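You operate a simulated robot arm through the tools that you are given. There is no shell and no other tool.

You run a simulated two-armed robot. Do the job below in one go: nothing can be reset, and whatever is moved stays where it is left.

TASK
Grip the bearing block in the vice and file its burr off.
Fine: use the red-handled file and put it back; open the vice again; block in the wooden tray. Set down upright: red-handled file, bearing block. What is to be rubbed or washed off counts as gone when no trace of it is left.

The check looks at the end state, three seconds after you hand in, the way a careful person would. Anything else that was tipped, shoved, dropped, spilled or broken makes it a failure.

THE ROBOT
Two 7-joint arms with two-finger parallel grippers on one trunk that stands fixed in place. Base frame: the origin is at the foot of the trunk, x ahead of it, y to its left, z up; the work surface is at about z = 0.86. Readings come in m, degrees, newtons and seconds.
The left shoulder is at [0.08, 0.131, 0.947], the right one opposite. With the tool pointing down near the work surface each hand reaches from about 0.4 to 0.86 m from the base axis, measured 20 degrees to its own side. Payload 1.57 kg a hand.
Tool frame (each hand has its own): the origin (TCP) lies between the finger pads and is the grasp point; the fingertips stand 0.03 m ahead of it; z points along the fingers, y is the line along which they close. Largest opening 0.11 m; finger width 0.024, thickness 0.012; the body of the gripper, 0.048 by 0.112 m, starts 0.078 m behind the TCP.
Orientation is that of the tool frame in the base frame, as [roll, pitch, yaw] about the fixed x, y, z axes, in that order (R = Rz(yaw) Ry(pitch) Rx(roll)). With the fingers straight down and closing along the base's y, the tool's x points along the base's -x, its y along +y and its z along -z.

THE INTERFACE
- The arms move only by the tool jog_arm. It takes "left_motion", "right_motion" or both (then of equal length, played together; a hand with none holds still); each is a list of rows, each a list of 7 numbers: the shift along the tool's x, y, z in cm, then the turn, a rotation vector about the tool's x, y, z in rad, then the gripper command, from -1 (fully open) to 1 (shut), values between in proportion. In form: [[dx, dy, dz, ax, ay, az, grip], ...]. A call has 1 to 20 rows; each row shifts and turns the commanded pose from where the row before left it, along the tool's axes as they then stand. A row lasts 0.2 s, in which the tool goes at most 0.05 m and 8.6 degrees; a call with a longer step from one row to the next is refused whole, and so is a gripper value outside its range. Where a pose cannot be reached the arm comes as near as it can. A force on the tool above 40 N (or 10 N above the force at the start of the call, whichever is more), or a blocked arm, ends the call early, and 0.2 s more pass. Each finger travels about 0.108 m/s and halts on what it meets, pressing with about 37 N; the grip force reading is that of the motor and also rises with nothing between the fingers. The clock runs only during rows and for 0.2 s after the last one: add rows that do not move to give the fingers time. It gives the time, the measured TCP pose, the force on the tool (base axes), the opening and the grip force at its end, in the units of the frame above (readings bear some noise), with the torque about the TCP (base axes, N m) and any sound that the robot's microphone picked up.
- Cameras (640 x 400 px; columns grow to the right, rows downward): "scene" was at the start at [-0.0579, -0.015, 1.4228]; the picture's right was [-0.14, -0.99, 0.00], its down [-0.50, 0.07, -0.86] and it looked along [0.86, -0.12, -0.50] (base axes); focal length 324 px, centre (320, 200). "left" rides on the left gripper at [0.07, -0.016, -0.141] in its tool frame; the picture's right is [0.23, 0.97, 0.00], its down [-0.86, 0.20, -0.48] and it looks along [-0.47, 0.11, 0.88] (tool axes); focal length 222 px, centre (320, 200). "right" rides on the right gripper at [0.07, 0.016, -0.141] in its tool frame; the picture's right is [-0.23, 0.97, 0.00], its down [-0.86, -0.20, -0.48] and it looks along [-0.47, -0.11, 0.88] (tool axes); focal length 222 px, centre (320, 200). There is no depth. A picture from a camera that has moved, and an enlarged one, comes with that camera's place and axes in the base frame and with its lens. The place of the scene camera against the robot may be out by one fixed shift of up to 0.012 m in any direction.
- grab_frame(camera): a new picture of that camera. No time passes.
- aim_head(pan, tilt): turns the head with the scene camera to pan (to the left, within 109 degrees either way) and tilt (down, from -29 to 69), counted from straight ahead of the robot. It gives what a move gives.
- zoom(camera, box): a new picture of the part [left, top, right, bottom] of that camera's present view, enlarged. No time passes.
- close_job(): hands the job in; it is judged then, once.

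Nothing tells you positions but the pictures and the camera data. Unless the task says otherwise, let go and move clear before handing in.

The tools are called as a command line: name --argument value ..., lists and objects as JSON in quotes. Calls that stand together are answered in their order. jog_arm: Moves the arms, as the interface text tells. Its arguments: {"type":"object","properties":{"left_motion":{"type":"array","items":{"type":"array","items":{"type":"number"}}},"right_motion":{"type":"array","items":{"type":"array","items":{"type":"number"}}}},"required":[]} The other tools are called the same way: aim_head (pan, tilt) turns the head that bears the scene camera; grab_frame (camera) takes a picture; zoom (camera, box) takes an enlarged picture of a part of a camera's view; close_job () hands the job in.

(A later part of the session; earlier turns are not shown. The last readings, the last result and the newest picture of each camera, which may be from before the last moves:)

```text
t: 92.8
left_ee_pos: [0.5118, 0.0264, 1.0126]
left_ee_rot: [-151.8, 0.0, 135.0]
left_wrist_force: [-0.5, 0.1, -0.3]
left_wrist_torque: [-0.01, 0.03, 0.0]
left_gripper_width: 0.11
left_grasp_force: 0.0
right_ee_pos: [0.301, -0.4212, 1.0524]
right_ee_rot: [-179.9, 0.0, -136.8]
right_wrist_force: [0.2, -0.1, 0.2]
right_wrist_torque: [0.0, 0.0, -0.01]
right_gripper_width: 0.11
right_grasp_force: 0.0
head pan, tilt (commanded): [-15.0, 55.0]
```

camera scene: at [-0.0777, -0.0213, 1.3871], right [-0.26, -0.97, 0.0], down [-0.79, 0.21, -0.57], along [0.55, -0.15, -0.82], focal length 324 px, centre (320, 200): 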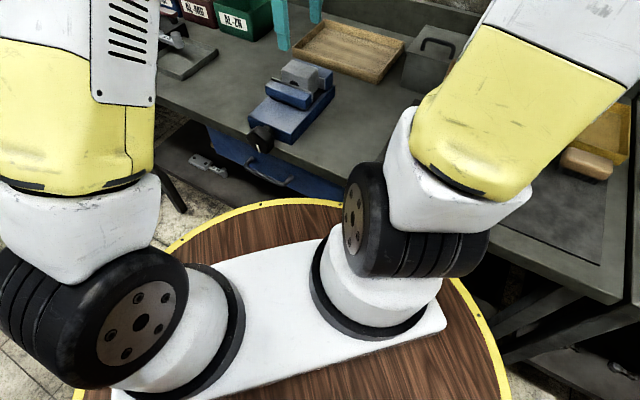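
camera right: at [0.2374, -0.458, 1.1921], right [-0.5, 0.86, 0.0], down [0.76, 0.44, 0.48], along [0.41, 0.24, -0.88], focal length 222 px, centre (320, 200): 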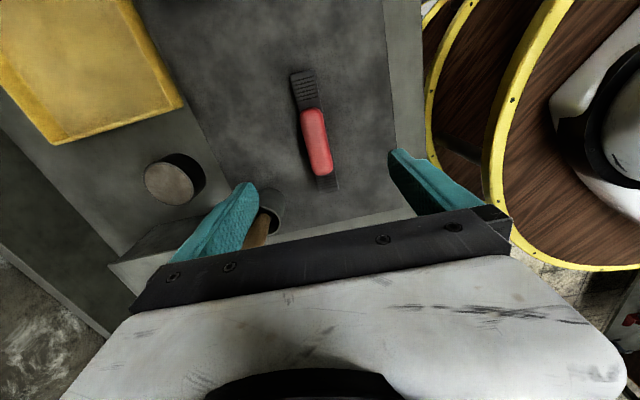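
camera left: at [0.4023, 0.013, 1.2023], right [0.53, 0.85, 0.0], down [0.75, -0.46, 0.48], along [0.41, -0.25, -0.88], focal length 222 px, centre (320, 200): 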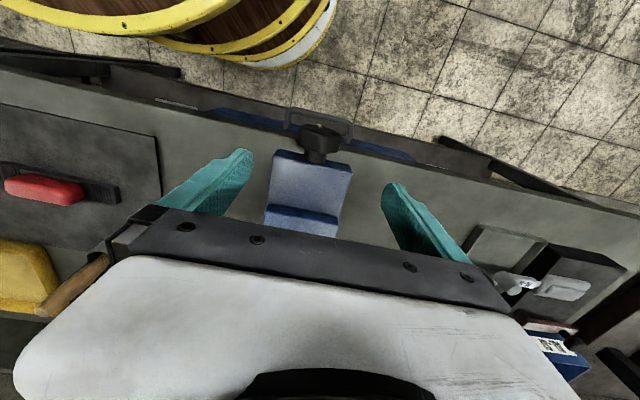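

jog_arm --left_motion '[[0.1, 0.06, 3, 0, 0, 0, -1], [0, 0, 4, 0, 0, 0, -1], [0, 0, 4, 0, 0, 0, -1], [0, 0, 3, 0, 0, 0, -1], [0, 0, 0.95, 0, 0, 0, -1], [0, 0, 0, 0, 0, 0, -1], [0, 0, 0, 0, 0, 0, 0], [0, 0, 0, 0, 0, 0, 0.3], [0, 0, 0, 0, 0, 0, 1], [0, 0, 0, 0, 0, 0, 1]]'

zoom --camera "scene" --box '[210, 60, 340, 160]'

```text
t: 95.0
left_ee_pos: [0.4607, -0.0214, 0.8804]
left_ee_rot: [-151.9, 0.1, 135.0]
left_wrist_force: [-6.9, -6.0, 5.9]
left_wrist_torque: [0.01, 0.07, -0.19]
left_gripper_width: 0.0589
left_grasp_force: 44.9
right_ee_pos: [0.3011, -0.4227, 1.0517]
right_ee_rot: [-180.0, 0.0, -136.8]
right_wrist_force: [-0.7, -0.1, -0.1]
right_wrist_torque: [-0.03, 0.0, -0.01]
right_gripper_width: 0.1098
right_grasp_force: 0.1
head pan, tilt (commanded): [-15.0, 55.0]
```

```text
4.00 times, centred on (275, 110) of scene
camera zoom: at [-0.0782, -0.0215, 1.3871], right [-0.26, -0.97, 0.0], down [-0.79, 0.21, -0.57], along [0.55, -0.15, -0.82], focal length 1298 px, centre (500, 560)
```

zoom: 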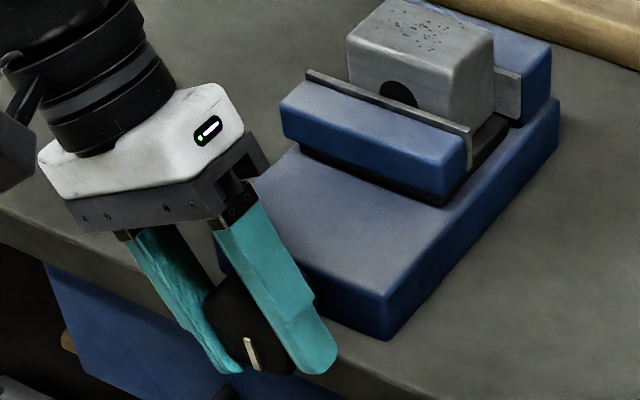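

Gripped at index ~170°. Tightening in small steps while watching the torque.

jog_arm --left_motion '[[0, -0.05, 0, -0.06, 0, 0, 1], [0, 0, 0, -0.06, 0, 0, 1], [0, 0, 0, -0.03, 0, 0, 1], [0, 0, 0, 0, 0, 0, 1]]'

jog_arm --left_motion '[[0, 0, 0, -0.05, 0, 0, 1], [0, 0, 0, 0, 0, 0, 1]]'

zoom --camera "scene" --box '[210, 60, 340, 160]'

```text
t: 96.0
left_ee_pos: [0.4612, -0.0224, 0.8814]
left_ee_rot: [-160.7, 0.0, 134.9]
left_wrist_force: [-8.0, -6.6, 13.2]
left_wrist_torque: [-0.62, 0.32, -0.63]
left_gripper_width: 0.0589
left_grasp_force: 44.8
right_ee_pos: [0.3009, -0.4219, 1.0519]
right_ee_rot: [180.0, 0.1, -136.7]
right_wrist_force: [-0.1, -0.1, -0.3]
right_wrist_torque: [0.0, -0.03, 0.0]
right_gripper_width: 0.1099
right_grasp_force: 0.0
head pan, tilt (commanded): [-15.0, 55.0]
```

```text
t: 96.6
left_ee_pos: [0.4602, -0.0226, 0.8801]
left_ee_rot: [-163.4, 0.0, 135.0]
left_wrist_force: [-8.5, -8.7, 6.1]
left_wrist_torque: [-0.58, 0.62, 0.08]
left_gripper_width: 0.0588
left_grasp_force: 45.0
right_ee_pos: [0.3012, -0.4226, 1.0517]
right_ee_rot: [-180.0, -0.1, -136.7]
right_wrist_force: [0.4, -0.7, 0.5]
right_wrist_torque: [-0.02, 0.0, -0.01]
right_gripper_width: 0.1099
right_grasp_force: 0.0
head pan, tilt (commanded): [-15.0, 55.0]
```

```text
4.00 times, centred on (275, 110) of scene
camera zoom: at [-0.0782, -0.0215, 1.387], right [-0.26, -0.97, 0.0], down [-0.79, 0.21, -0.57], along [0.55, -0.15, -0.82], focal length 1298 px, centre (500, 560)
```

zoom: 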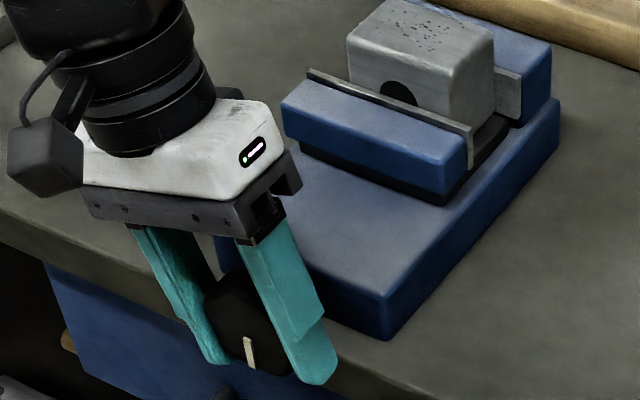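

Clamp torque is ~0.85 Nm and holding. I'll bring the right hand's camera over to look along the jaws and verify there's no gap while torque is held.

jog_arm --right_motion '[[0, 0, -3.5, 0, 0, 0, -1], [0, 0, -3.5, 0, 0, 0, -1], [-4, -0.4, 0, 0, 0, 0, -1], [-4, -0.4, 0, 0, 0, 0, -1], [-4, -0.4, 0, 0, 0, 0, -1], [-4, -0.4, 0, 0, 0, 0, -1], [-4, -0.4, 0, 0, 0, 0, -1], [-4, -0.4, 0, 0, 0, 0, -1], [-4, -0.4, 0, 0, 0, 0, -1], [0, 0, 0, 0, 0, 0, -1], [0, 0, 0, 0, 0, 0, -1]]'

grab_frame --camera "right"

grab_frame --camera "scene"

```text
t: 99.0
left_ee_pos: [0.4604, -0.0218, 0.8821]
left_ee_rot: [-163.4, -0.1, 134.9]
left_wrist_force: [-13.7, -8.0, -4.2]
left_wrist_torque: [0.15, 0.16, -0.4]
left_gripper_width: 0.0586
left_grasp_force: 44.7
right_ee_pos: [0.5259, -0.2503, 1.1215]
right_ee_rot: [180.0, 0.0, -136.7]
right_wrist_force: [-0.1, 0.0, -0.1]
right_wrist_torque: [-0.03, -0.03, 0.0]
right_gripper_width: 0.1101
right_grasp_force: 0.1
head pan, tilt (commanded): [-15.0, 55.0]
```

```text
taken
camera right: at [0.4606, -0.2861, 1.262], right [-0.5, 0.86, 0.0], down [0.76, 0.44, 0.48], along [0.41, 0.24, -0.88], focal length 222 px, centre (320, 200)
```

right: 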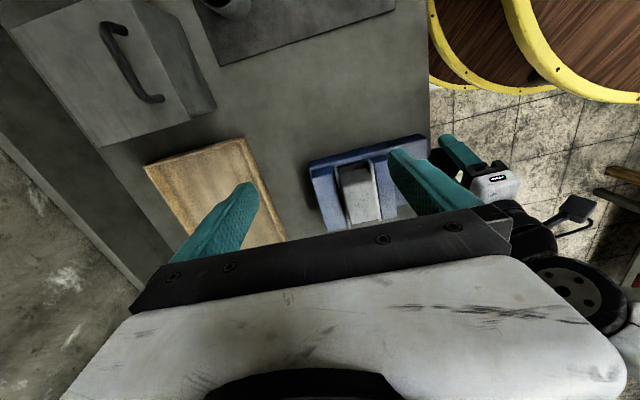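

```text
taken
camera scene: at [-0.0781, -0.0215, 1.3871], right [-0.26, -0.97, 0.0], down [-0.79, 0.21, -0.57], along [0.55, -0.15, -0.82], focal length 324 px, centre (320, 200)
```

scene: 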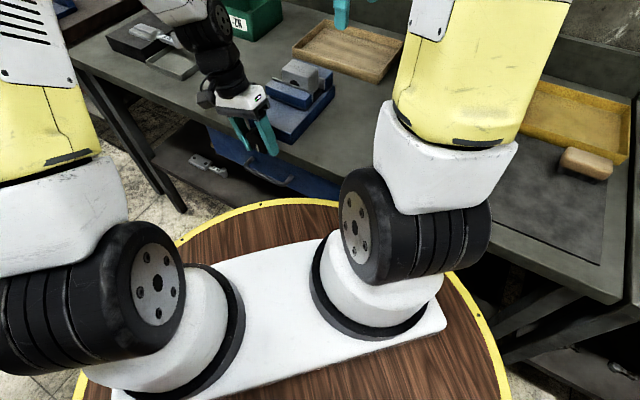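

zoom --camera "right" --box '[295, 130, 435, 240]'

zoom --camera "scene" --box '[210, 60, 340, 160]'

```text
3.64 times, centred on (365, 185) of right
camera zoom: at [0.4606, -0.2861, 1.262], right [-0.5, 0.86, 0.0], down [0.76, 0.44, 0.48], along [0.41, 0.24, -0.88], focal length 808 px, centre (156, 254)
```

zoom: 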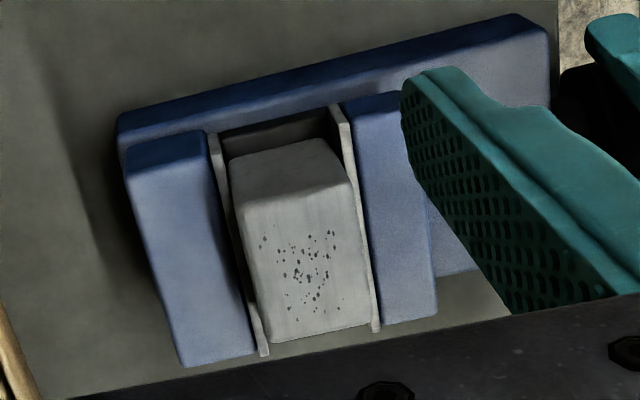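

```text
4.00 times, centred on (275, 110) of scene
camera zoom: at [-0.0781, -0.0215, 1.3871], right [-0.26, -0.97, 0.0], down [-0.79, 0.21, -0.57], along [0.55, -0.15, -0.82], focal length 1298 px, centre (500, 560)
```

zoom: 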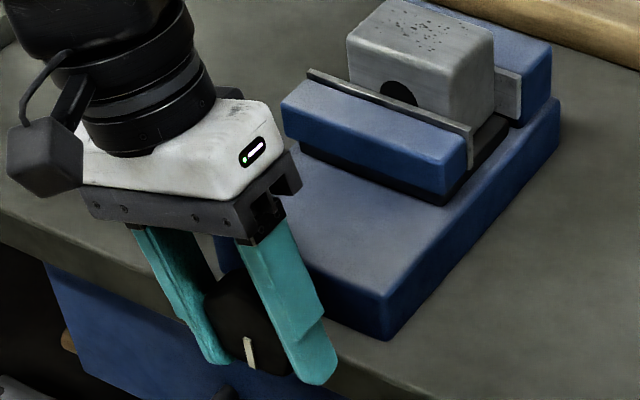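

zoom --camera "right" --box '[335, 155, 385, 195]'

zoom --camera "right" --box '[340, 190, 390, 230]'

zoom --camera "scene" --box '[255, 130, 285, 155]'

```text
10.00 times, centred on (360, 175) of right
camera zoom: at [0.4606, -0.2861, 1.262], right [-0.5, 0.86, 0.0], down [0.76, 0.44, 0.48], along [0.41, 0.24, -0.88], focal length 2221 px, centre (-80, 450)
```

zoom: 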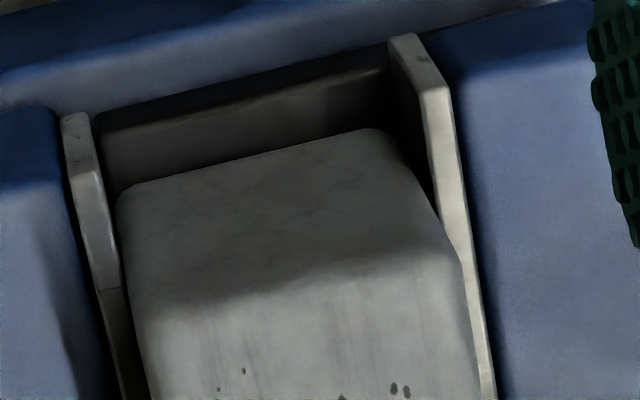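

```text
10.00 times, centred on (365, 210) of right
camera zoom: at [0.4606, -0.2861, 1.262], right [-0.5, 0.86, 0.0], down [0.76, 0.44, 0.48], along [0.41, 0.24, -0.88], focal length 2221 px, centre (-130, 100)
```

zoom: 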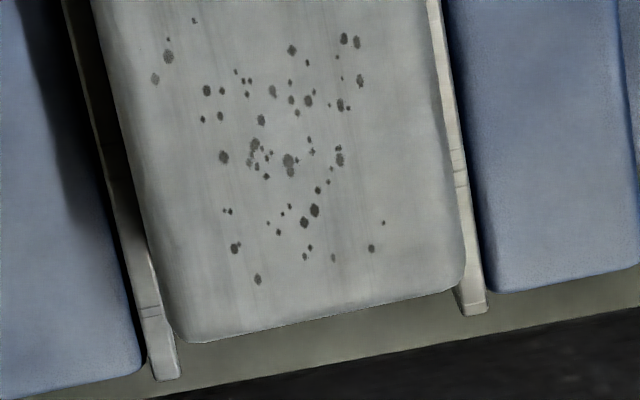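

```text
16.00 times, centred on (270, 142) of scene
camera zoom: at [-0.0781, -0.0215, 1.3871], right [-0.26, -0.97, 0.0], down [-0.79, 0.21, -0.57], along [0.55, -0.15, -0.82], focal length 5190 px, centre (1120, 1120)
```

zoom: 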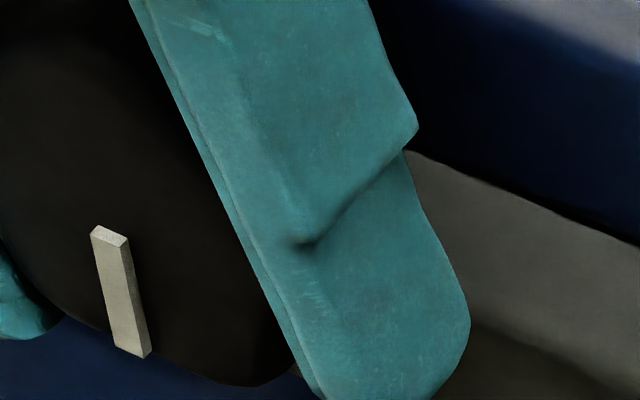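

The right camera gives a good view of the jaw gap. I'll turn a bit more with the left hand and monitor both the index and the gap.

jog_arm --left_motion '[[0, 0, 0, -0.06, 0, 0, 1], [0, 0, 0, -0.06, 0, 0, 1], [0, 0, 0, 0, 0, 0, 1]]'

zoom --camera "right" --box '[335, 155, 385, 195]'

zoom --camera "scene" --box '[240, 120, 300, 160]'

```text
t: 99.8
left_ee_pos: [0.4594, -0.0222, 0.8823]
left_ee_rot: [-170.5, 0.0, 135.0]
left_wrist_force: [-18.3, -1.2, 22.2]
left_wrist_torque: [-0.49, 0.7, -0.09]
left_gripper_width: 0.0583
left_grasp_force: 44.6
right_ee_pos: [0.5237, -0.2503, 1.122]
right_ee_rot: [180.0, 0.0, -136.7]
right_wrist_force: [0.1, -0.1, 0.1]
right_wrist_torque: [0.01, 0.02, 0.01]
right_gripper_width: 0.1099
right_grasp_force: 0.1
head pan, tilt (commanded): [-15.0, 55.0]
```

```text
10.00 times, centred on (360, 175) of right
camera zoom: at [0.4598, -0.2859, 1.2623], right [-0.5, 0.86, 0.0], down [0.76, 0.44, 0.48], along [0.41, 0.24, -0.88], focal length 2221 px, centre (-80, 450)
```

zoom: 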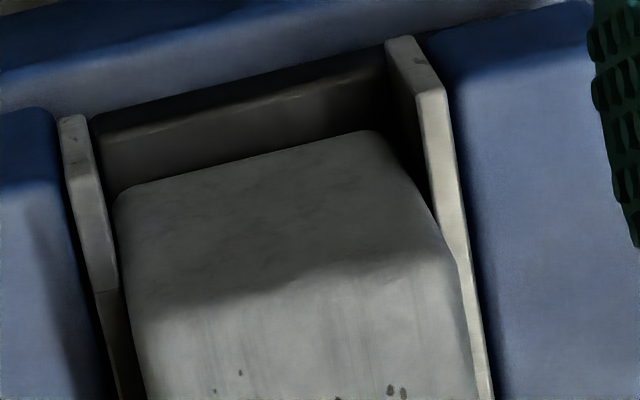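

```text
10.00 times, centred on (270, 140) of scene
camera zoom: at [-0.0788, -0.0212, 1.387], right [-0.26, -0.97, 0.0], down [-0.79, 0.21, -0.57], along [0.55, -0.15, -0.82], focal length 3244 px, centre (820, 800)
```

zoom: 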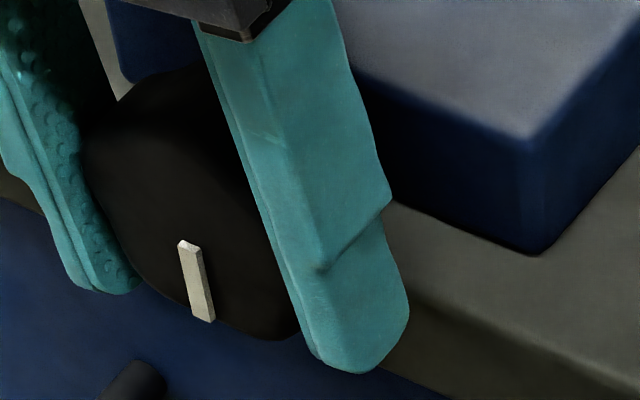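

The knob is hard against its stop at 180° and, allowing for parallax, the block is essentially closed in by both plates. I'll keep the left hand holding the knob, and fetch the file with the right hand.

jog_arm --right_motion '[[4, 0.37, 0, 0, 0, 0, -1], [4, 0.37, 0, 0, 0, 0, -1], [4, 0.37, 0, 0, 0, 0, -1], [4, 0.37, 0, 0, 0, 0, -1], [4, 0.37, 0, 0, 0, 0, -1], [4, 0.37, 0, 0, 0, 0, -1], [3.9, 0.37, 0, 0, 0, 0, -1], [0, 0, 4, 0, 0, 0, -1], [0, 0, 4, 0, 0, 0, -1], [0, 0, 4, 0, 0, 0, -1], [0, 0, 4, 0, 0, 0, -1], [0, 0, 0, 0, 0, 0, -1], [0, 0, 0, 0, 0, 0, -1]]'

grab_frame --camera "right"

zoom --camera "right" --box '[220, 60, 420, 220]'

```text
t: 101.5
left_ee_pos: [0.4601, -0.0218, 0.8815]
left_ee_rot: [-170.2, 0.0, 135.1]
left_wrist_force: [-7.5, 3.6, 16.3]
left_wrist_torque: [0.32, 0.36, 0.01]
left_gripper_width: 0.0587
left_grasp_force: 45.3
right_ee_pos: [0.3035, -0.4226, 1.1002]
right_ee_rot: [180.0, 0.0, -136.6]
right_wrist_force: [0.3, -0.2, -0.2]
right_wrist_torque: [0.01, 0.0, -0.02]
right_gripper_width: 0.11
right_grasp_force: 0.1
head pan, tilt (commanded): [-15.0, 55.0]
stopped in row 8 (left hand): the force on the tool passed its limit at 42 N (the readings are from after the stop); the commanded pose is now the measured one
```

```text
taken
camera right: at [0.2402, -0.4584, 1.2404], right [-0.5, 0.86, 0.0], down [0.76, 0.44, 0.48], along [0.41, 0.24, -0.88], focal length 222 px, centre (320, 200)
```

right: 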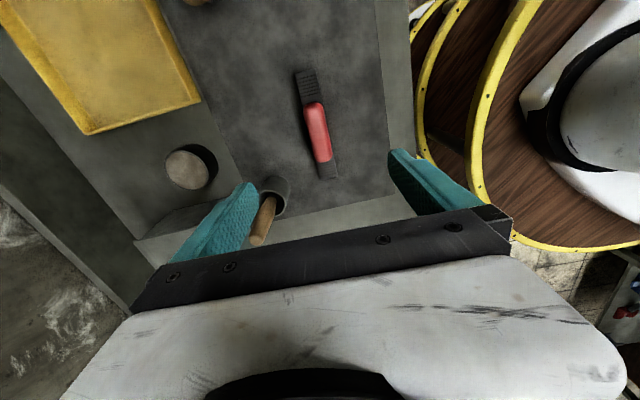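

```text
2.50 times, centred on (320, 140) of right
camera zoom: at [0.2402, -0.4584, 1.2404], right [-0.5, 0.86, 0.0], down [0.76, 0.44, 0.48], along [0.41, 0.24, -0.88], focal length 555 px, centre (320, 350)
```

zoom: 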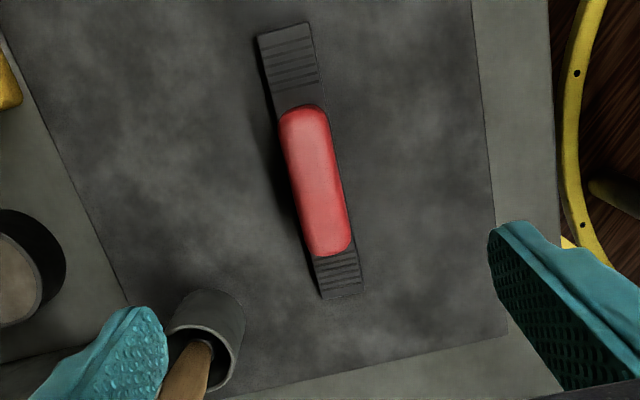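

The left hand's force limit tripped briefly (its pose was re-based, still gripping the knob). The right hand is well above the file handle; correcting ~2 mm and descending.

jog_arm --right_motion '[[0.24, -0.24, 3, 0, 0, 0, -1], [0, 0, 4, 0, 0, 0, -1], [0, 0, 4, 0, 0, 0, -1], [0, 0, 4, 0, 0, 0, -1], [0, 0, 2, 0, 0, 0, -1], [0, 0, 0, 0, 0, 0, -1]]'

grab_frame --camera "right"

zoom --camera "right" --box '[220, 100, 420, 240]'

zoom --camera "scene" --box '[210, 60, 340, 160]'

```text
t: 102.9
left_ee_pos: [0.461, -0.0214, 0.8825]
left_ee_rot: [-170.3, 0.2, 135.0]
left_wrist_force: [-12.5, 6.7, 27.3]
left_wrist_torque: [0.16, 0.18, -0.36]
left_gripper_width: 0.0586
left_grasp_force: 45.3
right_ee_pos: [0.3041, -0.4251, 0.9304]
right_ee_rot: [179.9, -0.1, -136.7]
right_wrist_force: [0.4, -0.9, -0.2]
right_wrist_torque: [-0.02, 0.0, -0.01]
right_gripper_width: 0.1099
right_grasp_force: 0.0
head pan, tilt (commanded): [-15.0, 55.0]
```

```text
taken
camera right: at [0.24, -0.4612, 1.07], right [-0.5, 0.86, 0.0], down [0.76, 0.44, 0.48], along [0.41, 0.24, -0.88], focal length 222 px, centre (320, 200)
```

right: 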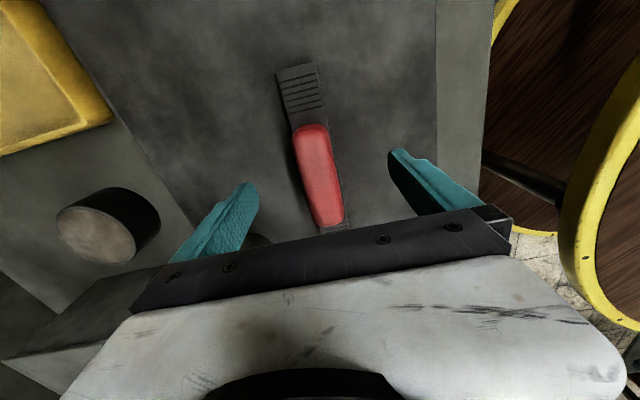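

```text
2.86 times, centred on (320, 170) of right
camera zoom: at [0.24, -0.4612, 1.07], right [-0.5, 0.86, 0.0], down [0.76, 0.44, 0.48], along [0.41, 0.24, -0.88], focal length 635 px, centre (320, 286)
```

zoom: 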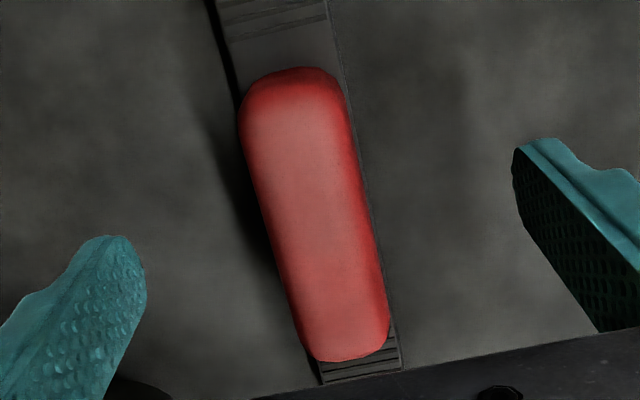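

```text
4.00 times, centred on (275, 110) of scene
camera zoom: at [-0.0789, -0.0209, 1.387], right [-0.26, -0.97, 0.0], down [-0.79, 0.21, -0.57], along [0.55, -0.15, -0.82], focal length 1298 px, centre (500, 560)
```

zoom: 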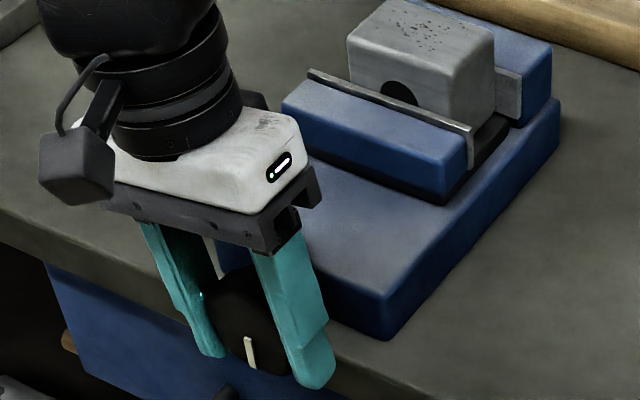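

The file handle is centred under the right hand. The left hand's grip on the knob is squirming (not flush with a flat), so I'll regrip it flush first.

jog_arm --left_motion '[[0, 0, 0, 0, 0, 0, -0.3], [0, 0, 0, 0, 0, 0, -0.3], [0, 0, 0, 0.07, 0, 0, -0.3], [0, 0.03, 0.19, 0.072, 0, 0, -0.3], [0, 0, 0, 0, 0, 0, -0.3], [0, 0, 0, 0, 0, 0, 0.3], [0, 0, 0, 0, 0, 0, 1], [0, 0, 0, 0, 0, 0, 1]]'

zoom --camera "scene" --box '[240, 120, 300, 160]'

```text
t: 104.7
left_ee_pos: [0.4612, -0.0225, 0.8794]
left_ee_rot: [-162.2, 0.1, 135.0]
left_wrist_force: [-2.7, -5.3, 5.6]
left_wrist_torque: [-0.28, 0.39, -0.19]
left_gripper_width: 0.0591
left_grasp_force: 45.0
right_ee_pos: [0.3053, -0.4256, 0.9284]
right_ee_rot: [180.0, 0.0, -136.6]
right_wrist_force: [0.2, 0.4, -0.6]
right_wrist_torque: [0.03, -0.03, -0.02]
right_gripper_width: 0.1099
right_grasp_force: 0.1
head pan, tilt (commanded): [-15.0, 55.0]
```

```text
10.00 times, centred on (270, 140) of scene
camera zoom: at [-0.078, -0.0214, 1.3871], right [-0.26, -0.97, 0.0], down [-0.79, 0.21, -0.57], along [0.55, -0.15, -0.82], focal length 3244 px, centre (820, 800)
```

zoom: 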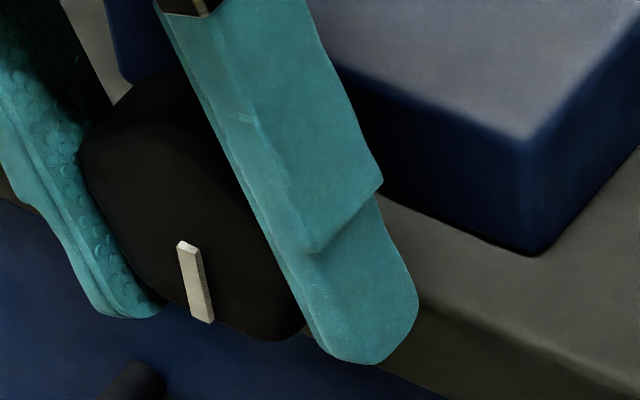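

The knob is gripped flush with a sustained ~0.5 Nm tightening torque. Now lowering onto the file handle and gripping it.

jog_arm --right_motion '[[0, 0, 1.2, 0, 0, 0, -1], [0, 0, 0.9, 0, 0, 0, -1], [0, 0, 0, 0, 0, 0, -1], [0, 0, 0, 0, 0, 0, 0], [0, 0, 0, 0, 0, 0, 0.4], [0, 0, 0, 0, 0, 0, 1], [0, 0, 0, 0, 0, 0, 1]]'

zoom --camera "right" --box '[220, 100, 420, 240]'

```text
t: 106.3
left_ee_pos: [0.4599, -0.0223, 0.8802]
left_ee_rot: [-162.2, 0.1, 135.0]
left_wrist_force: [-7.0, -8.9, 8.3]
left_wrist_torque: [-0.24, -0.07, -0.23]
left_gripper_width: 0.059
left_grasp_force: 45.4
right_ee_pos: [0.3028, -0.4255, 0.9084]
right_ee_rot: [180.0, 0.0, -136.7]
right_wrist_force: [1.2, -1.7, -0.4]
right_wrist_torque: [-0.07, 0.02, 0.03]
right_gripper_width: 0.03
right_grasp_force: 36.7
head pan, tilt (commanded): [-15.0, 55.0]
```

```text
2.86 times, centred on (320, 170) of right
camera zoom: at [0.2402, -0.4617, 1.0488], right [-0.5, 0.86, 0.0], down [0.76, 0.44, 0.48], along [0.41, 0.24, -0.88], focal length 635 px, centre (320, 286)
```

zoom: 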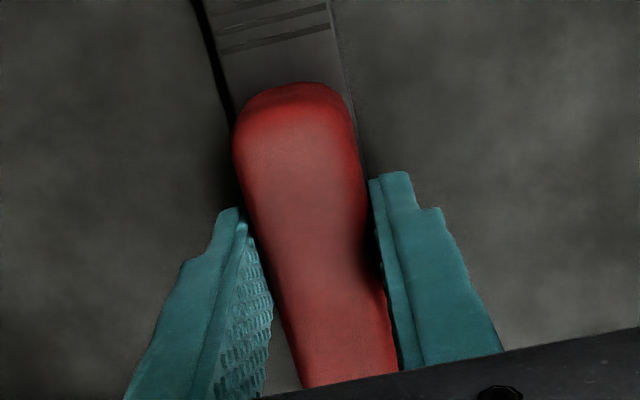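

The file is gripped (3 cm handle). Lifting it gently straight up.

jog_arm --right_motion '[[0, 0, -0.5, 0, 0, 0, 1], [0, 0, -1, 0, 0, 0, 1], [0, 0, -2, 0, 0, 0, 1], [0, 0, -3, 0, 0, 0, 1], [0, 0, -4, 0, 0, 0, 1], [0, 0, -4, 0, 0, 0, 1], [0, 0, -4, 0, 0, 0, 1], [0, 0, 0, 0, 0, 0, 1]]'

grab_frame --camera "right"

```text
t: 108.1
left_ee_pos: [0.4611, -0.0218, 0.8785]
left_ee_rot: [-162.2, 0.1, 135.0]
left_wrist_force: [-8.5, -10.5, 8.1]
left_wrist_torque: [-0.2, -0.2, -0.18]
left_gripper_width: 0.059
left_grasp_force: 44.4
right_ee_pos: [0.3015, -0.4252, 1.0934]
right_ee_rot: [-179.9, 0.0, -136.7]
right_wrist_force: [-0.3, -0.3, -3.6]
right_wrist_torque: [0.0, 0.0, 0.02]
right_gripper_width: 0.0297
right_grasp_force: 37.1
head pan, tilt (commanded): [-15.0, 55.0]
```

```text
taken
camera right: at [0.2391, -0.4616, 1.2351], right [-0.5, 0.86, 0.0], down [0.76, 0.44, 0.48], along [0.41, 0.24, -0.88], focal length 222 px, centre (320, 200)
```

right: 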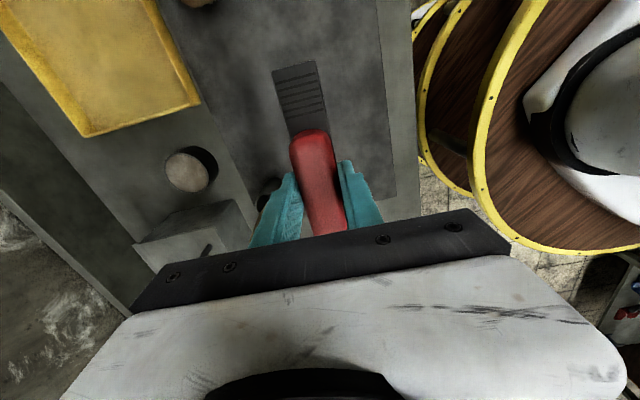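

File lifted (3.6 N). Carrying it over to just above the block, high enough to clear everything.

jog_arm --right_motion '[[-4.35, 0.175, 0, 0, 0, 0, 1], [-4.35, 0.175, 0, 0, 0, 0, 1], [-4.35, 0.175, 0, 0, 0, 0, 1], [-4.35, 0.175, 0, 0, 0, 0, 1], [-4.35, 0.175, 0, 0, 0, 0, 1], [-4.35, 0.175, 0, 0, 0, 0, 1], [-4.35, 0.175, 0, 0, 0, 0, 1], [-4.35, 0.175, 0, 0, 0, 0, 1], [-4.35, 0.175, 0, 0, 0, 0, 1], [0, 0, 0, 0, 0, 0, 1], [0, 0, 0, 0, 0, 0, 1]]'

grab_frame --camera "right"

grab_frame --camera "scene"

```text
t: 110.5
left_ee_pos: [0.4611, -0.0219, 0.8807]
left_ee_rot: [-162.2, 0.1, 135.0]
left_wrist_force: [-10.2, -13.8, 8.4]
left_wrist_torque: [-0.01, -0.02, -0.23]
left_gripper_width: 0.0592
left_grasp_force: 45.1
right_ee_pos: [0.5773, -0.145, 1.0943]
right_ee_rot: [180.0, -0.1, -136.6]
right_wrist_force: [-0.2, -0.3, -3.8]
right_wrist_torque: [-0.03, 0.01, -0.04]
right_gripper_width: 0.0298
right_grasp_force: 36.8
head pan, tilt (commanded): [-15.0, 55.0]
```

```text
taken
camera right: at [0.5146, -0.182, 1.2343], right [-0.5, 0.86, 0.0], down [0.76, 0.44, 0.48], along [0.41, 0.24, -0.88], focal length 222 px, centre (320, 200)
```

right: 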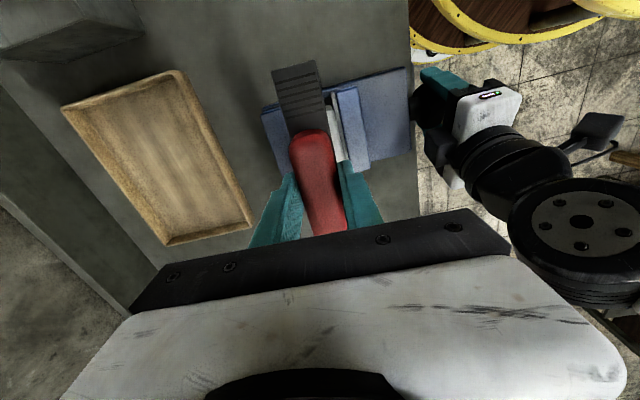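

```text
taken
camera scene: at [-0.0782, -0.0217, 1.387], right [-0.26, -0.97, 0.0], down [-0.79, 0.21, -0.57], along [0.55, -0.15, -0.82], focal length 324 px, centre (320, 200)
```

scene: 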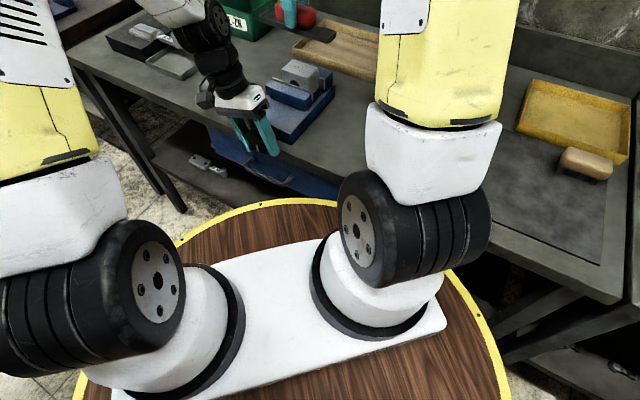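

The file hangs right over the block. Lowering to just above its top face.

jog_arm --right_motion '[[0, 0, 3, 0, 0, 0, 1], [0, 0, 3, 0, 0, 0, 1], [0, 0, 2, 0, 0, 0, 1], [0, 0, 0, 0, 0, 0, 1]]'

zoom --camera "scene" --box '[230, 20, 370, 120]'

```text
t: 111.5
left_ee_pos: [0.4615, -0.0229, 0.8798]
left_ee_rot: [-162.2, 0.1, 134.9]
left_wrist_force: [-11.7, -12.1, 9.0]
left_wrist_torque: [-0.09, -0.09, -0.29]
left_gripper_width: 0.0588
left_grasp_force: 44.9
right_ee_pos: [0.5774, -0.1458, 1.0113]
right_ee_rot: [180.0, 0.0, -136.6]
right_wrist_force: [0.0, 0.6, -3.0]
right_wrist_torque: [0.0, -0.04, -0.01]
right_gripper_width: 0.0298
right_grasp_force: 37.3
head pan, tilt (commanded): [-15.0, 55.0]
```

```text
4.00 times, centred on (300, 70) of scene
camera zoom: at [-0.0782, -0.0217, 1.387], right [-0.26, -0.97, 0.0], down [-0.79, 0.21, -0.57], along [0.55, -0.15, -0.82], focal length 1298 px, centre (400, 720)
```

zoom: 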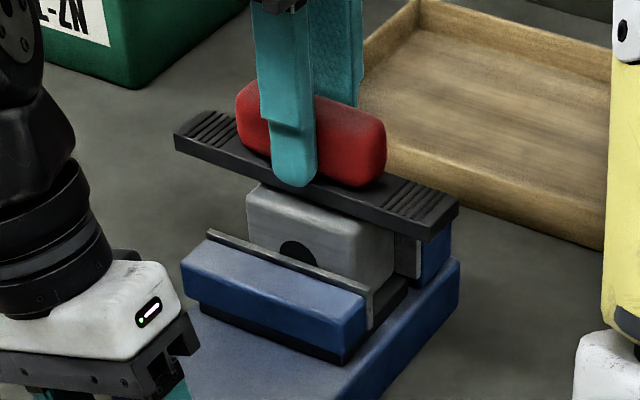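

The file is about 1 cm above the block. Lowering to contact.

jog_arm --right_motion '[[0, 0, 0.4, 0, 0, 0, 1], [0, 0, 0.3, 0, 0, 0, 1], [0, 0, 0, 0, 0, 0, 1]]'

jog_arm --right_motion '[[0, 0, 0.2, 0, 0, 0, 1], [0, 0, 0, 0, 0, 0, 1]]'

```text
t: 112.3
left_ee_pos: [0.4608, -0.0231, 0.8804]
left_ee_rot: [-162.2, 0.1, 135.0]
left_wrist_force: [-4.4, -15.6, -3.2]
left_wrist_torque: [0.07, 0.26, -0.32]
left_gripper_width: 0.0592
left_grasp_force: 45.2
right_ee_pos: [0.5779, -0.1445, 1.0078]
right_ee_rot: [-179.8, 0.2, -136.6]
right_wrist_force: [-4.7, -0.8, 32.3]
right_wrist_torque: [0.17, 0.23, -0.02]
right_gripper_width: 0.0293
right_grasp_force: 36.9
head pan, tilt (commanded): [-15.0, 55.0]
```

```text
t: 112.8
left_ee_pos: [0.461, -0.0219, 0.8791]
left_ee_rot: [-162.1, 0.1, 135.0]
left_wrist_force: [-3.7, -2.8, 4.0]
left_wrist_torque: [-0.2, -0.2, 0.18]
left_gripper_width: 0.0588
left_grasp_force: 44.7
right_ee_pos: [0.5783, -0.1448, 1.0058]
right_ee_rot: [-179.8, 0.2, -136.6]
right_wrist_force: [-1.8, -1.3, 5.6]
right_wrist_torque: [0.08, 0.13, 0.04]
right_gripper_width: 0.0297
right_grasp_force: 37.6
head pan, tilt (commanded): [-15.0, 55.0]
stopped in row 2 (right hand): the force on the tool passed its limit at 46 N (the readings are from after the stop); the commanded pose is now the measured one
```

Contact found at TCP z≈1.007; the pose re-based with ~9 N contact force. Starting gentle filing strokes along the file's length.

jog_arm --right_motion '[[1.5, 0, 0, 0, 0, 0, 1], [1.5, 0, 0, 0, 0, 0, 1], [-2, 0, 0, 0, 0, 0, 1], [-2, 0, 0, 0, 0, 0, 1], [-2, 0, 0, 0, 0, 0, 1], [2, 0, 0, 0, 0, 0, 1], [2, 0, 0, 0, 0, 0, 1], [2, 0, 0, 0, 0, 0, 1], [-1.5, 0, 0, 0, 0, 0, 1], [-1.5, 0, 0, 0, 0, 0, 1]]'

zoom --camera "scene" --box '[230, 20, 370, 120]'

```text
t: 115.0
left_ee_pos: [0.46, -0.0243, 0.8803]
left_ee_rot: [-162.2, 0.2, 135.0]
left_wrist_force: [-8.9, -3.2, 13.5]
left_wrist_torque: [-0.19, -0.01, -0.34]
left_gripper_width: 0.0591
left_grasp_force: 45.7
right_ee_pos: [0.577, -0.1454, 1.0064]
right_ee_rot: [-179.9, 0.2, -136.7]
right_wrist_force: [-4.3, -3.0, 13.7]
right_wrist_torque: [0.09, 0.21, 0.07]
right_gripper_width: 0.0297
right_grasp_force: 36.8
head pan, tilt (commanded): [-15.0, 55.0]
```

```text
4.00 times, centred on (300, 70) of scene
camera zoom: at [-0.079, -0.0214, 1.387], right [-0.26, -0.97, 0.0], down [-0.79, 0.21, -0.57], along [0.55, -0.15, -0.82], focal length 1298 px, centre (400, 720)
```

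zoom: 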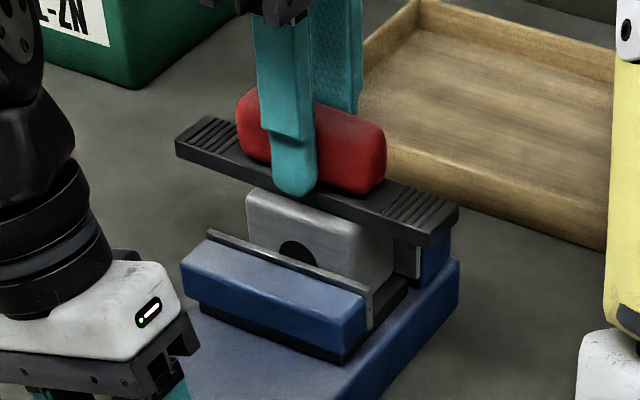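

Strokes went smoothly with ~15 N contact. Lifting to check the effect on the burr.

jog_arm --right_motion '[[0, 0, -2, 0, 0, 0, 1], [0, 0, -4, 0, 0, 0, 1], [0, 0, -3, 0, 0, 0, 1], [0, 0, 0, 0, 0, 0, 1]]'

zoom --camera "scene" --box '[270, 50, 340, 100]'

```text
t: 116.0
left_ee_pos: [0.4614, -0.0217, 0.8794]
left_ee_rot: [-162.3, 0.1, 135.0]
left_wrist_force: [-13.9, -4.8, 18.8]
left_wrist_torque: [-0.18, -0.2, -0.22]
left_gripper_width: 0.0589
left_grasp_force: 45.5
right_ee_pos: [0.5794, -0.1471, 1.0961]
right_ee_rot: [-179.9, 0.2, -136.6]
right_wrist_force: [-0.4, -0.2, -3.5]
right_wrist_torque: [0.0, 0.04, 0.0]
right_gripper_width: 0.0299
right_grasp_force: 37.0
head pan, tilt (commanded): [-15.0, 55.0]
```

```text
8.00 times, centred on (305, 75) of scene
camera zoom: at [-0.0785, -0.0213, 1.387], right [-0.26, -0.97, 0.0], down [-0.79, 0.21, -0.57], along [0.55, -0.15, -0.82], focal length 2595 px, centre (440, 1200)
```

zoom: 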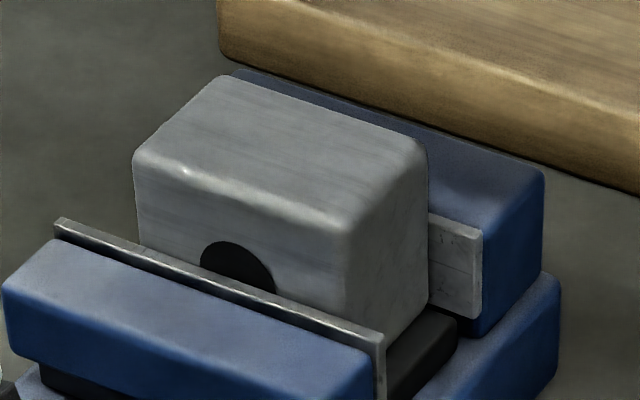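

The top face looks clean already. Zooming more closely for any remaining traces.

zoom --camera "scene" --box '[285, 58, 325, 83]'

grab_frame --camera "right"

```text
16.00 times, centred on (305, 70) of scene
camera zoom: at [-0.0785, -0.0213, 1.387], right [-0.26, -0.97, 0.0], down [-0.79, 0.21, -0.57], along [0.55, -0.15, -0.82], focal length 5190 px, centre (560, 2272)
```

zoom: 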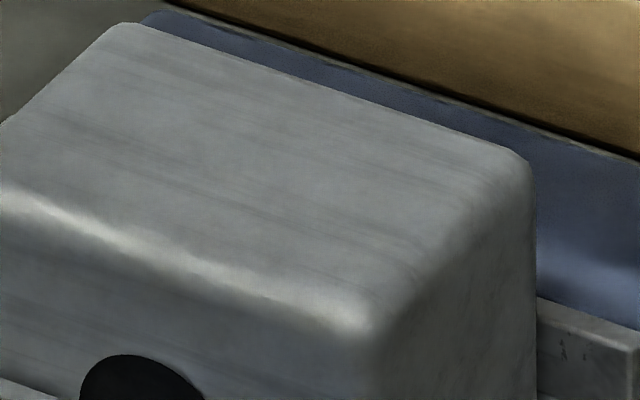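

```text
taken
camera right: at [0.5137, -0.1815, 1.2368], right [-0.5, 0.86, 0.0], down [0.76, 0.44, 0.48], along [0.42, 0.24, -0.88], focal length 222 px, centre (320, 200)
```

right: 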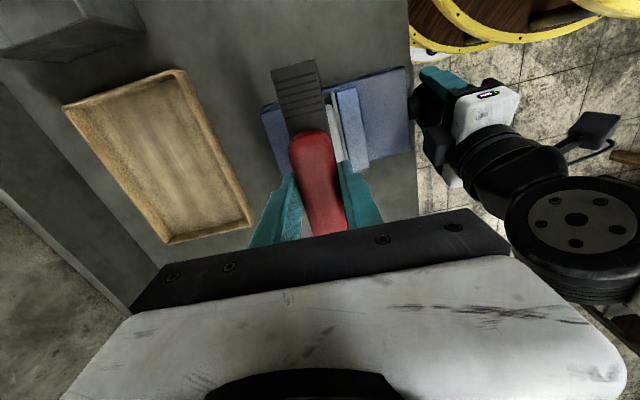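

The burr appears gone. For thoroughness I'll make one more set of light strokes on lanes offset ±7 mm, then inspect again.

jog_arm --right_motion '[[0, -0.7, 3, 0, 0, 0, 1], [0, 0, 3, 0, 0, 0, 1], [0, 0, 2.4, 0, 0, 0, 1], [0, 0, 0.4, 0, 0, 0, 1], [0, 0, 0.15, 0, 0, 0, 1], [0, 0, 0, 0, 0, 0, 1]]'

```text
t: 117.3
left_ee_pos: [0.4606, -0.0227, 0.8793]
left_ee_rot: [-162.2, 0.2, 135.0]
left_wrist_force: [-13.5, -5.9, 17.0]
left_wrist_torque: [0.02, 0.03, -0.25]
left_gripper_width: 0.0589
left_grasp_force: 44.4
right_ee_pos: [0.583, -0.1501, 1.0083]
right_ee_rot: [-179.9, 0.1, -136.5]
right_wrist_force: [-1.4, 0.2, 3.0]
right_wrist_torque: [0.01, 0.17, -0.01]
right_gripper_width: 0.0299
right_grasp_force: 36.8
head pan, tilt (commanded): [-15.0, 55.0]
```

jog_arm --right_motion '[[1.5, 0, 0.05, 0, 0, 0, 1], [1.5, 0, 0, 0, 0, 0, 1], [-2, 0, 0, 0, 0, 0, 1], [-2, 0, 0, 0, 0, 0, 1], [-2, 0, 0, 0, 0, 0, 1], [2, 0.3, 0, 0, 0, 0, 1], [2, 0.3, 0, 0, 0, 0, 1], [2, 0.3, 0, 0, 0, 0, 1], [-2, 0.2, 0, 0, 0, 0, 1], [-2, 0.2, 0, 0, 0, 0, 1], [-2, 0.1, 0, 0, 0, 0, 1], [2, 0, 0, 0, 0, 0, 1], [2, 0, 0, 0, 0, 0, 1], [2, 0, 0, 0, 0, 0, 1], [-1.5, -0.4, 0, 0, 0, 0, 1], [-1.5, -0.3, 0, 0, 0, 0, 1]]'

jog_arm --right_motion '[[0, 0, -2, 0, 0, 0, 1], [0, 0, -4, 0, 0, 0, 1], [0, 0, -3, 0, 0, 0, 1], [0, 0, 0, 0, 0, 0, 1]]'

zoom --camera "scene" --box '[270, 50, 340, 100]'

zoom --camera "scene" --box '[285, 58, 325, 83]'

```text
t: 120.8
left_ee_pos: [0.4602, -0.022, 0.8792]
left_ee_rot: [-162.3, 0.1, 135.1]
left_wrist_force: [-8.6, -6.6, 0.2]
left_wrist_torque: [-0.07, 0.13, -0.32]
left_gripper_width: 0.0587
left_grasp_force: 44.9
right_ee_pos: [0.5772, -0.1455, 1.0075]
right_ee_rot: [-179.8, 0.2, -136.8]
right_wrist_force: [-7.6, -6.1, 24.7]
right_wrist_torque: [0.22, 0.28, 0.11]
right_gripper_width: 0.0297
right_grasp_force: 37.3
head pan, tilt (commanded): [-15.0, 55.0]
```

```text
t: 121.8
left_ee_pos: [0.4613, -0.0236, 0.8785]
left_ee_rot: [-162.3, 0.2, 135.0]
left_wrist_force: [-15.7, -6.8, 10.2]
left_wrist_torque: [0.02, 0.01, -0.24]
left_gripper_width: 0.0589
left_grasp_force: 44.8
right_ee_pos: [0.5772, -0.1458, 1.0963]
right_ee_rot: [-179.9, 0.2, -136.6]
right_wrist_force: [0.1, 0.9, -2.8]
right_wrist_torque: [-0.06, 0.0, 0.02]
right_gripper_width: 0.03
right_grasp_force: 36.9
head pan, tilt (commanded): [-15.0, 55.0]
```

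```text
8.00 times, centred on (305, 75) of scene
camera zoom: at [-0.0784, -0.0214, 1.387], right [-0.26, -0.97, 0.0], down [-0.79, 0.21, -0.57], along [0.55, -0.15, -0.82], focal length 2595 px, centre (440, 1200)
```

zoom: 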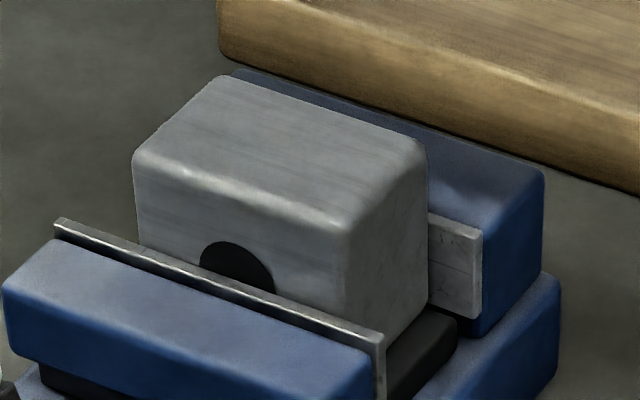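

```text
16.00 times, centred on (305, 70) of scene
camera zoom: at [-0.0784, -0.0214, 1.387], right [-0.26, -0.97, 0.0], down [-0.79, 0.21, -0.57], along [0.55, -0.15, -0.82], focal length 5190 px, centre (560, 2272)
```

zoom: 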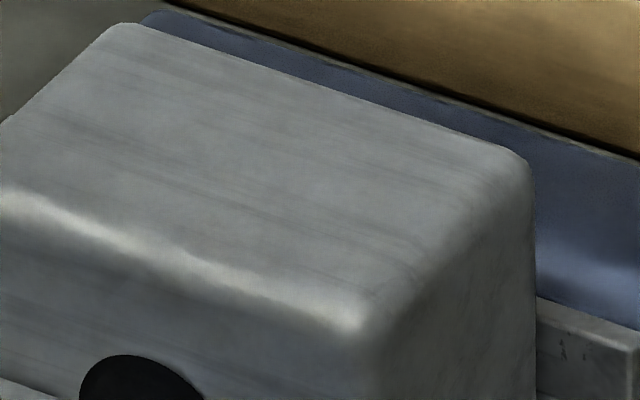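

The face is clean after the second pass. Returning the file to exactly where it was.

jog_arm --right_motion '[[4.352, -0.173, 0, 0, 0, 0, 1], [4.352, -0.173, 0, 0, 0, 0, 1], [4.352, -0.173, 0, 0, 0, 0, 1], [4.352, -0.173, 0, 0, 0, 0, 1], [4.352, -0.173, 0, 0, 0, 0, 1], [4.352, -0.173, 0, 0, 0, 0, 1], [4.352, -0.173, 0, 0, 0, 0, 1], [4.352, -0.173, 0, 0, 0, 0, 1], [4.352, -0.173, 0, 0, 0, 0, 1], [0, 0, 0, 0, 0, 0, 1], [0, 0, 0, 0, 0, 0, 1]]'

grab_frame --camera "right"

```text
t: 124.2
left_ee_pos: [0.46, -0.0235, 0.879]
left_ee_rot: [-162.2, 0.1, 135.0]
left_wrist_force: [-18.1, -5.5, 10.4]
left_wrist_torque: [-0.19, -0.17, -0.27]
left_gripper_width: 0.0588
left_grasp_force: 44.6
right_ee_pos: [0.3026, -0.425, 1.095]
right_ee_rot: [-179.9, 0.2, -136.6]
right_wrist_force: [0.2, 0.2, -2.8]
right_wrist_torque: [-0.02, -0.01, -0.01]
right_gripper_width: 0.0297
right_grasp_force: 37.4
head pan, tilt (commanded): [-15.0, 55.0]
```

```text
taken
camera right: at [0.2392, -0.4609, 1.2353], right [-0.5, 0.86, 0.0], down [0.76, 0.44, 0.48], along [0.42, 0.24, -0.88], focal length 222 px, centre (320, 200)
```

right: 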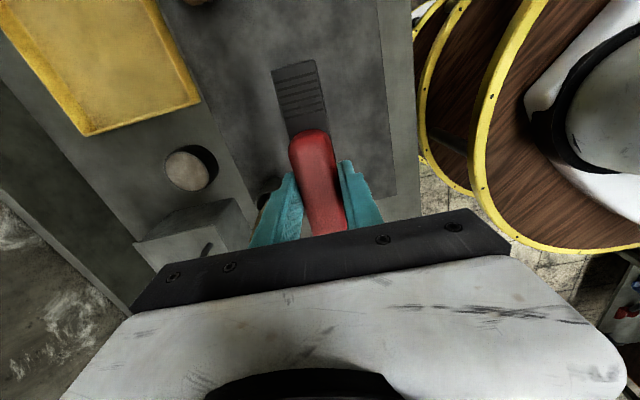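

Right on target. Lowering, slowing down for the last centimetre.

jog_arm --right_motion '[[0, 0, 4, 0, 0, 0, 1], [0, 0, 4, 0, 0, 0, 1], [0, 0, 4, 0, 0, 0, 1], [0, 0, 4, 0, 0, 0, 1], [0, 0, 1.2, 0, 0, 0, 1], [0, 0, 0.8, 0, 0, 0, 1], [0, 0, 0, 0, 0, 0, 1]]'

jog_arm --right_motion '[[0, 0, 0.3, 0, 0, 0, 1], [0, 0, 0, 0, 0, 0, 1]]'

```text
t: 125.8
left_ee_pos: [0.4603, -0.0224, 0.8794]
left_ee_rot: [-162.2, 0.0, 135.1]
left_wrist_force: [-17.3, -5.2, 9.9]
left_wrist_torque: [0.06, 0.03, -0.23]
left_gripper_width: 0.0589
left_grasp_force: 45.7
right_ee_pos: [0.3061, -0.4244, 0.9145]
right_ee_rot: [-179.9, 0.2, -136.6]
right_wrist_force: [0.1, -0.2, -2.5]
right_wrist_torque: [0.0, 0.02, -0.01]
right_gripper_width: 0.0295
right_grasp_force: 37.4
head pan, tilt (commanded): [-15.0, 55.0]
```

```text
t: 126.3
left_ee_pos: [0.4601, -0.0222, 0.8799]
left_ee_rot: [-162.2, 0.1, 134.9]
left_wrist_force: [-18.2, -5.6, 8.9]
left_wrist_torque: [-0.08, -0.1, -0.23]
left_gripper_width: 0.0588
left_grasp_force: 45.5
right_ee_pos: [0.305, -0.4238, 0.9133]
right_ee_rot: [-179.9, 0.2, -136.7]
right_wrist_force: [0.2, 0.3, -2.7]
right_wrist_torque: [0.03, -0.01, -0.01]
right_gripper_width: 0.0298
right_grasp_force: 37.5
head pan, tilt (commanded): [-15.0, 55.0]
```

jog_arm --right_motion '[[0, 0, 0.2, 0, 0, 0, 1], [0, 0, 0, 0, 0, 0, 1]]'

jog_arm --right_motion '[[0, 0, 0.15, 0, 0, 0, 1], [0, 0, 0, 0, 0, 0, 1]]'

```text
t: 127.0
left_ee_pos: [0.4604, -0.0223, 0.8791]
left_ee_rot: [-162.2, 0.1, 135.0]
left_wrist_force: [-17.9, -5.4, 7.9]
left_wrist_torque: [-0.1, -0.09, -0.22]
left_gripper_width: 0.0591
left_grasp_force: 45.3
right_ee_pos: [0.3037, -0.4253, 0.9094]
right_ee_rot: [-179.9, 0.2, -136.7]
right_wrist_force: [0.0, 1.0, -2.3]
right_wrist_torque: [-0.02, 0.03, 0.04]
right_gripper_width: 0.0299
right_grasp_force: 37.0
head pan, tilt (commanded): [-15.0, 55.0]
```

```text
t: 127.5
left_ee_pos: [0.4596, -0.0232, 0.8782]
left_ee_rot: [-162.2, 0.2, 135.0]
left_wrist_force: [-19.2, -6.2, 8.3]
left_wrist_torque: [-0.07, -0.14, -0.26]
left_gripper_width: 0.0591
left_grasp_force: 45.1
right_ee_pos: [0.3054, -0.4256, 0.9095]
right_ee_rot: [-180.0, 0.2, -136.6]
right_wrist_force: [-0.6, -0.5, -3.5]
right_wrist_torque: [-0.02, 0.02, -0.02]
right_gripper_width: 0.0296
right_grasp_force: 37.3
head pan, tilt (commanded): [-15.0, 55.0]
```

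jog_arm --right_motion '[[0, 0, 0.15, 0, 0, 0, 1], [0, 0, 0, 0, 0, 0, 1]]'

jog_arm --right_motion '[[0, 0, 0.15, 0, 0, 0, 1], [0, 0, 0, 0, 0, 0, 1]]'

```text
t: 128.2
left_ee_pos: [0.4603, -0.0234, 0.8792]
left_ee_rot: [-162.2, 0.1, 134.9]
left_wrist_force: [-18.1, -5.3, 6.8]
left_wrist_torque: [-0.05, -0.09, -0.26]
left_gripper_width: 0.0589
left_grasp_force: 44.9
right_ee_pos: [0.3046, -0.4254, 0.9067]
right_ee_rot: [-179.9, 0.2, -136.6]
right_wrist_force: [0.3, 0.0, -3.0]
right_wrist_torque: [0.0, 0.0, 0.0]
right_gripper_width: 0.0299
right_grasp_force: 36.8
head pan, tilt (commanded): [-15.0, 55.0]
```

```text
t: 128.8
left_ee_pos: [0.4605, -0.0236, 0.8796]
left_ee_rot: [-162.1, 0.1, 135.0]
left_wrist_force: [-17.1, -9.9, 3.1]
left_wrist_torque: [0.43, 0.43, -0.29]
left_gripper_width: 0.0591
left_grasp_force: 45.0
right_ee_pos: [0.3045, -0.4252, 0.9057]
right_ee_rot: [-179.7, 0.2, -136.5]
right_wrist_force: [-2.3, 2.2, 20.5]
right_wrist_torque: [0.07, 0.65, 0.13]
right_gripper_width: 0.03
right_grasp_force: 36.4
head pan, tilt (commanded): [-15.0, 55.0]
```

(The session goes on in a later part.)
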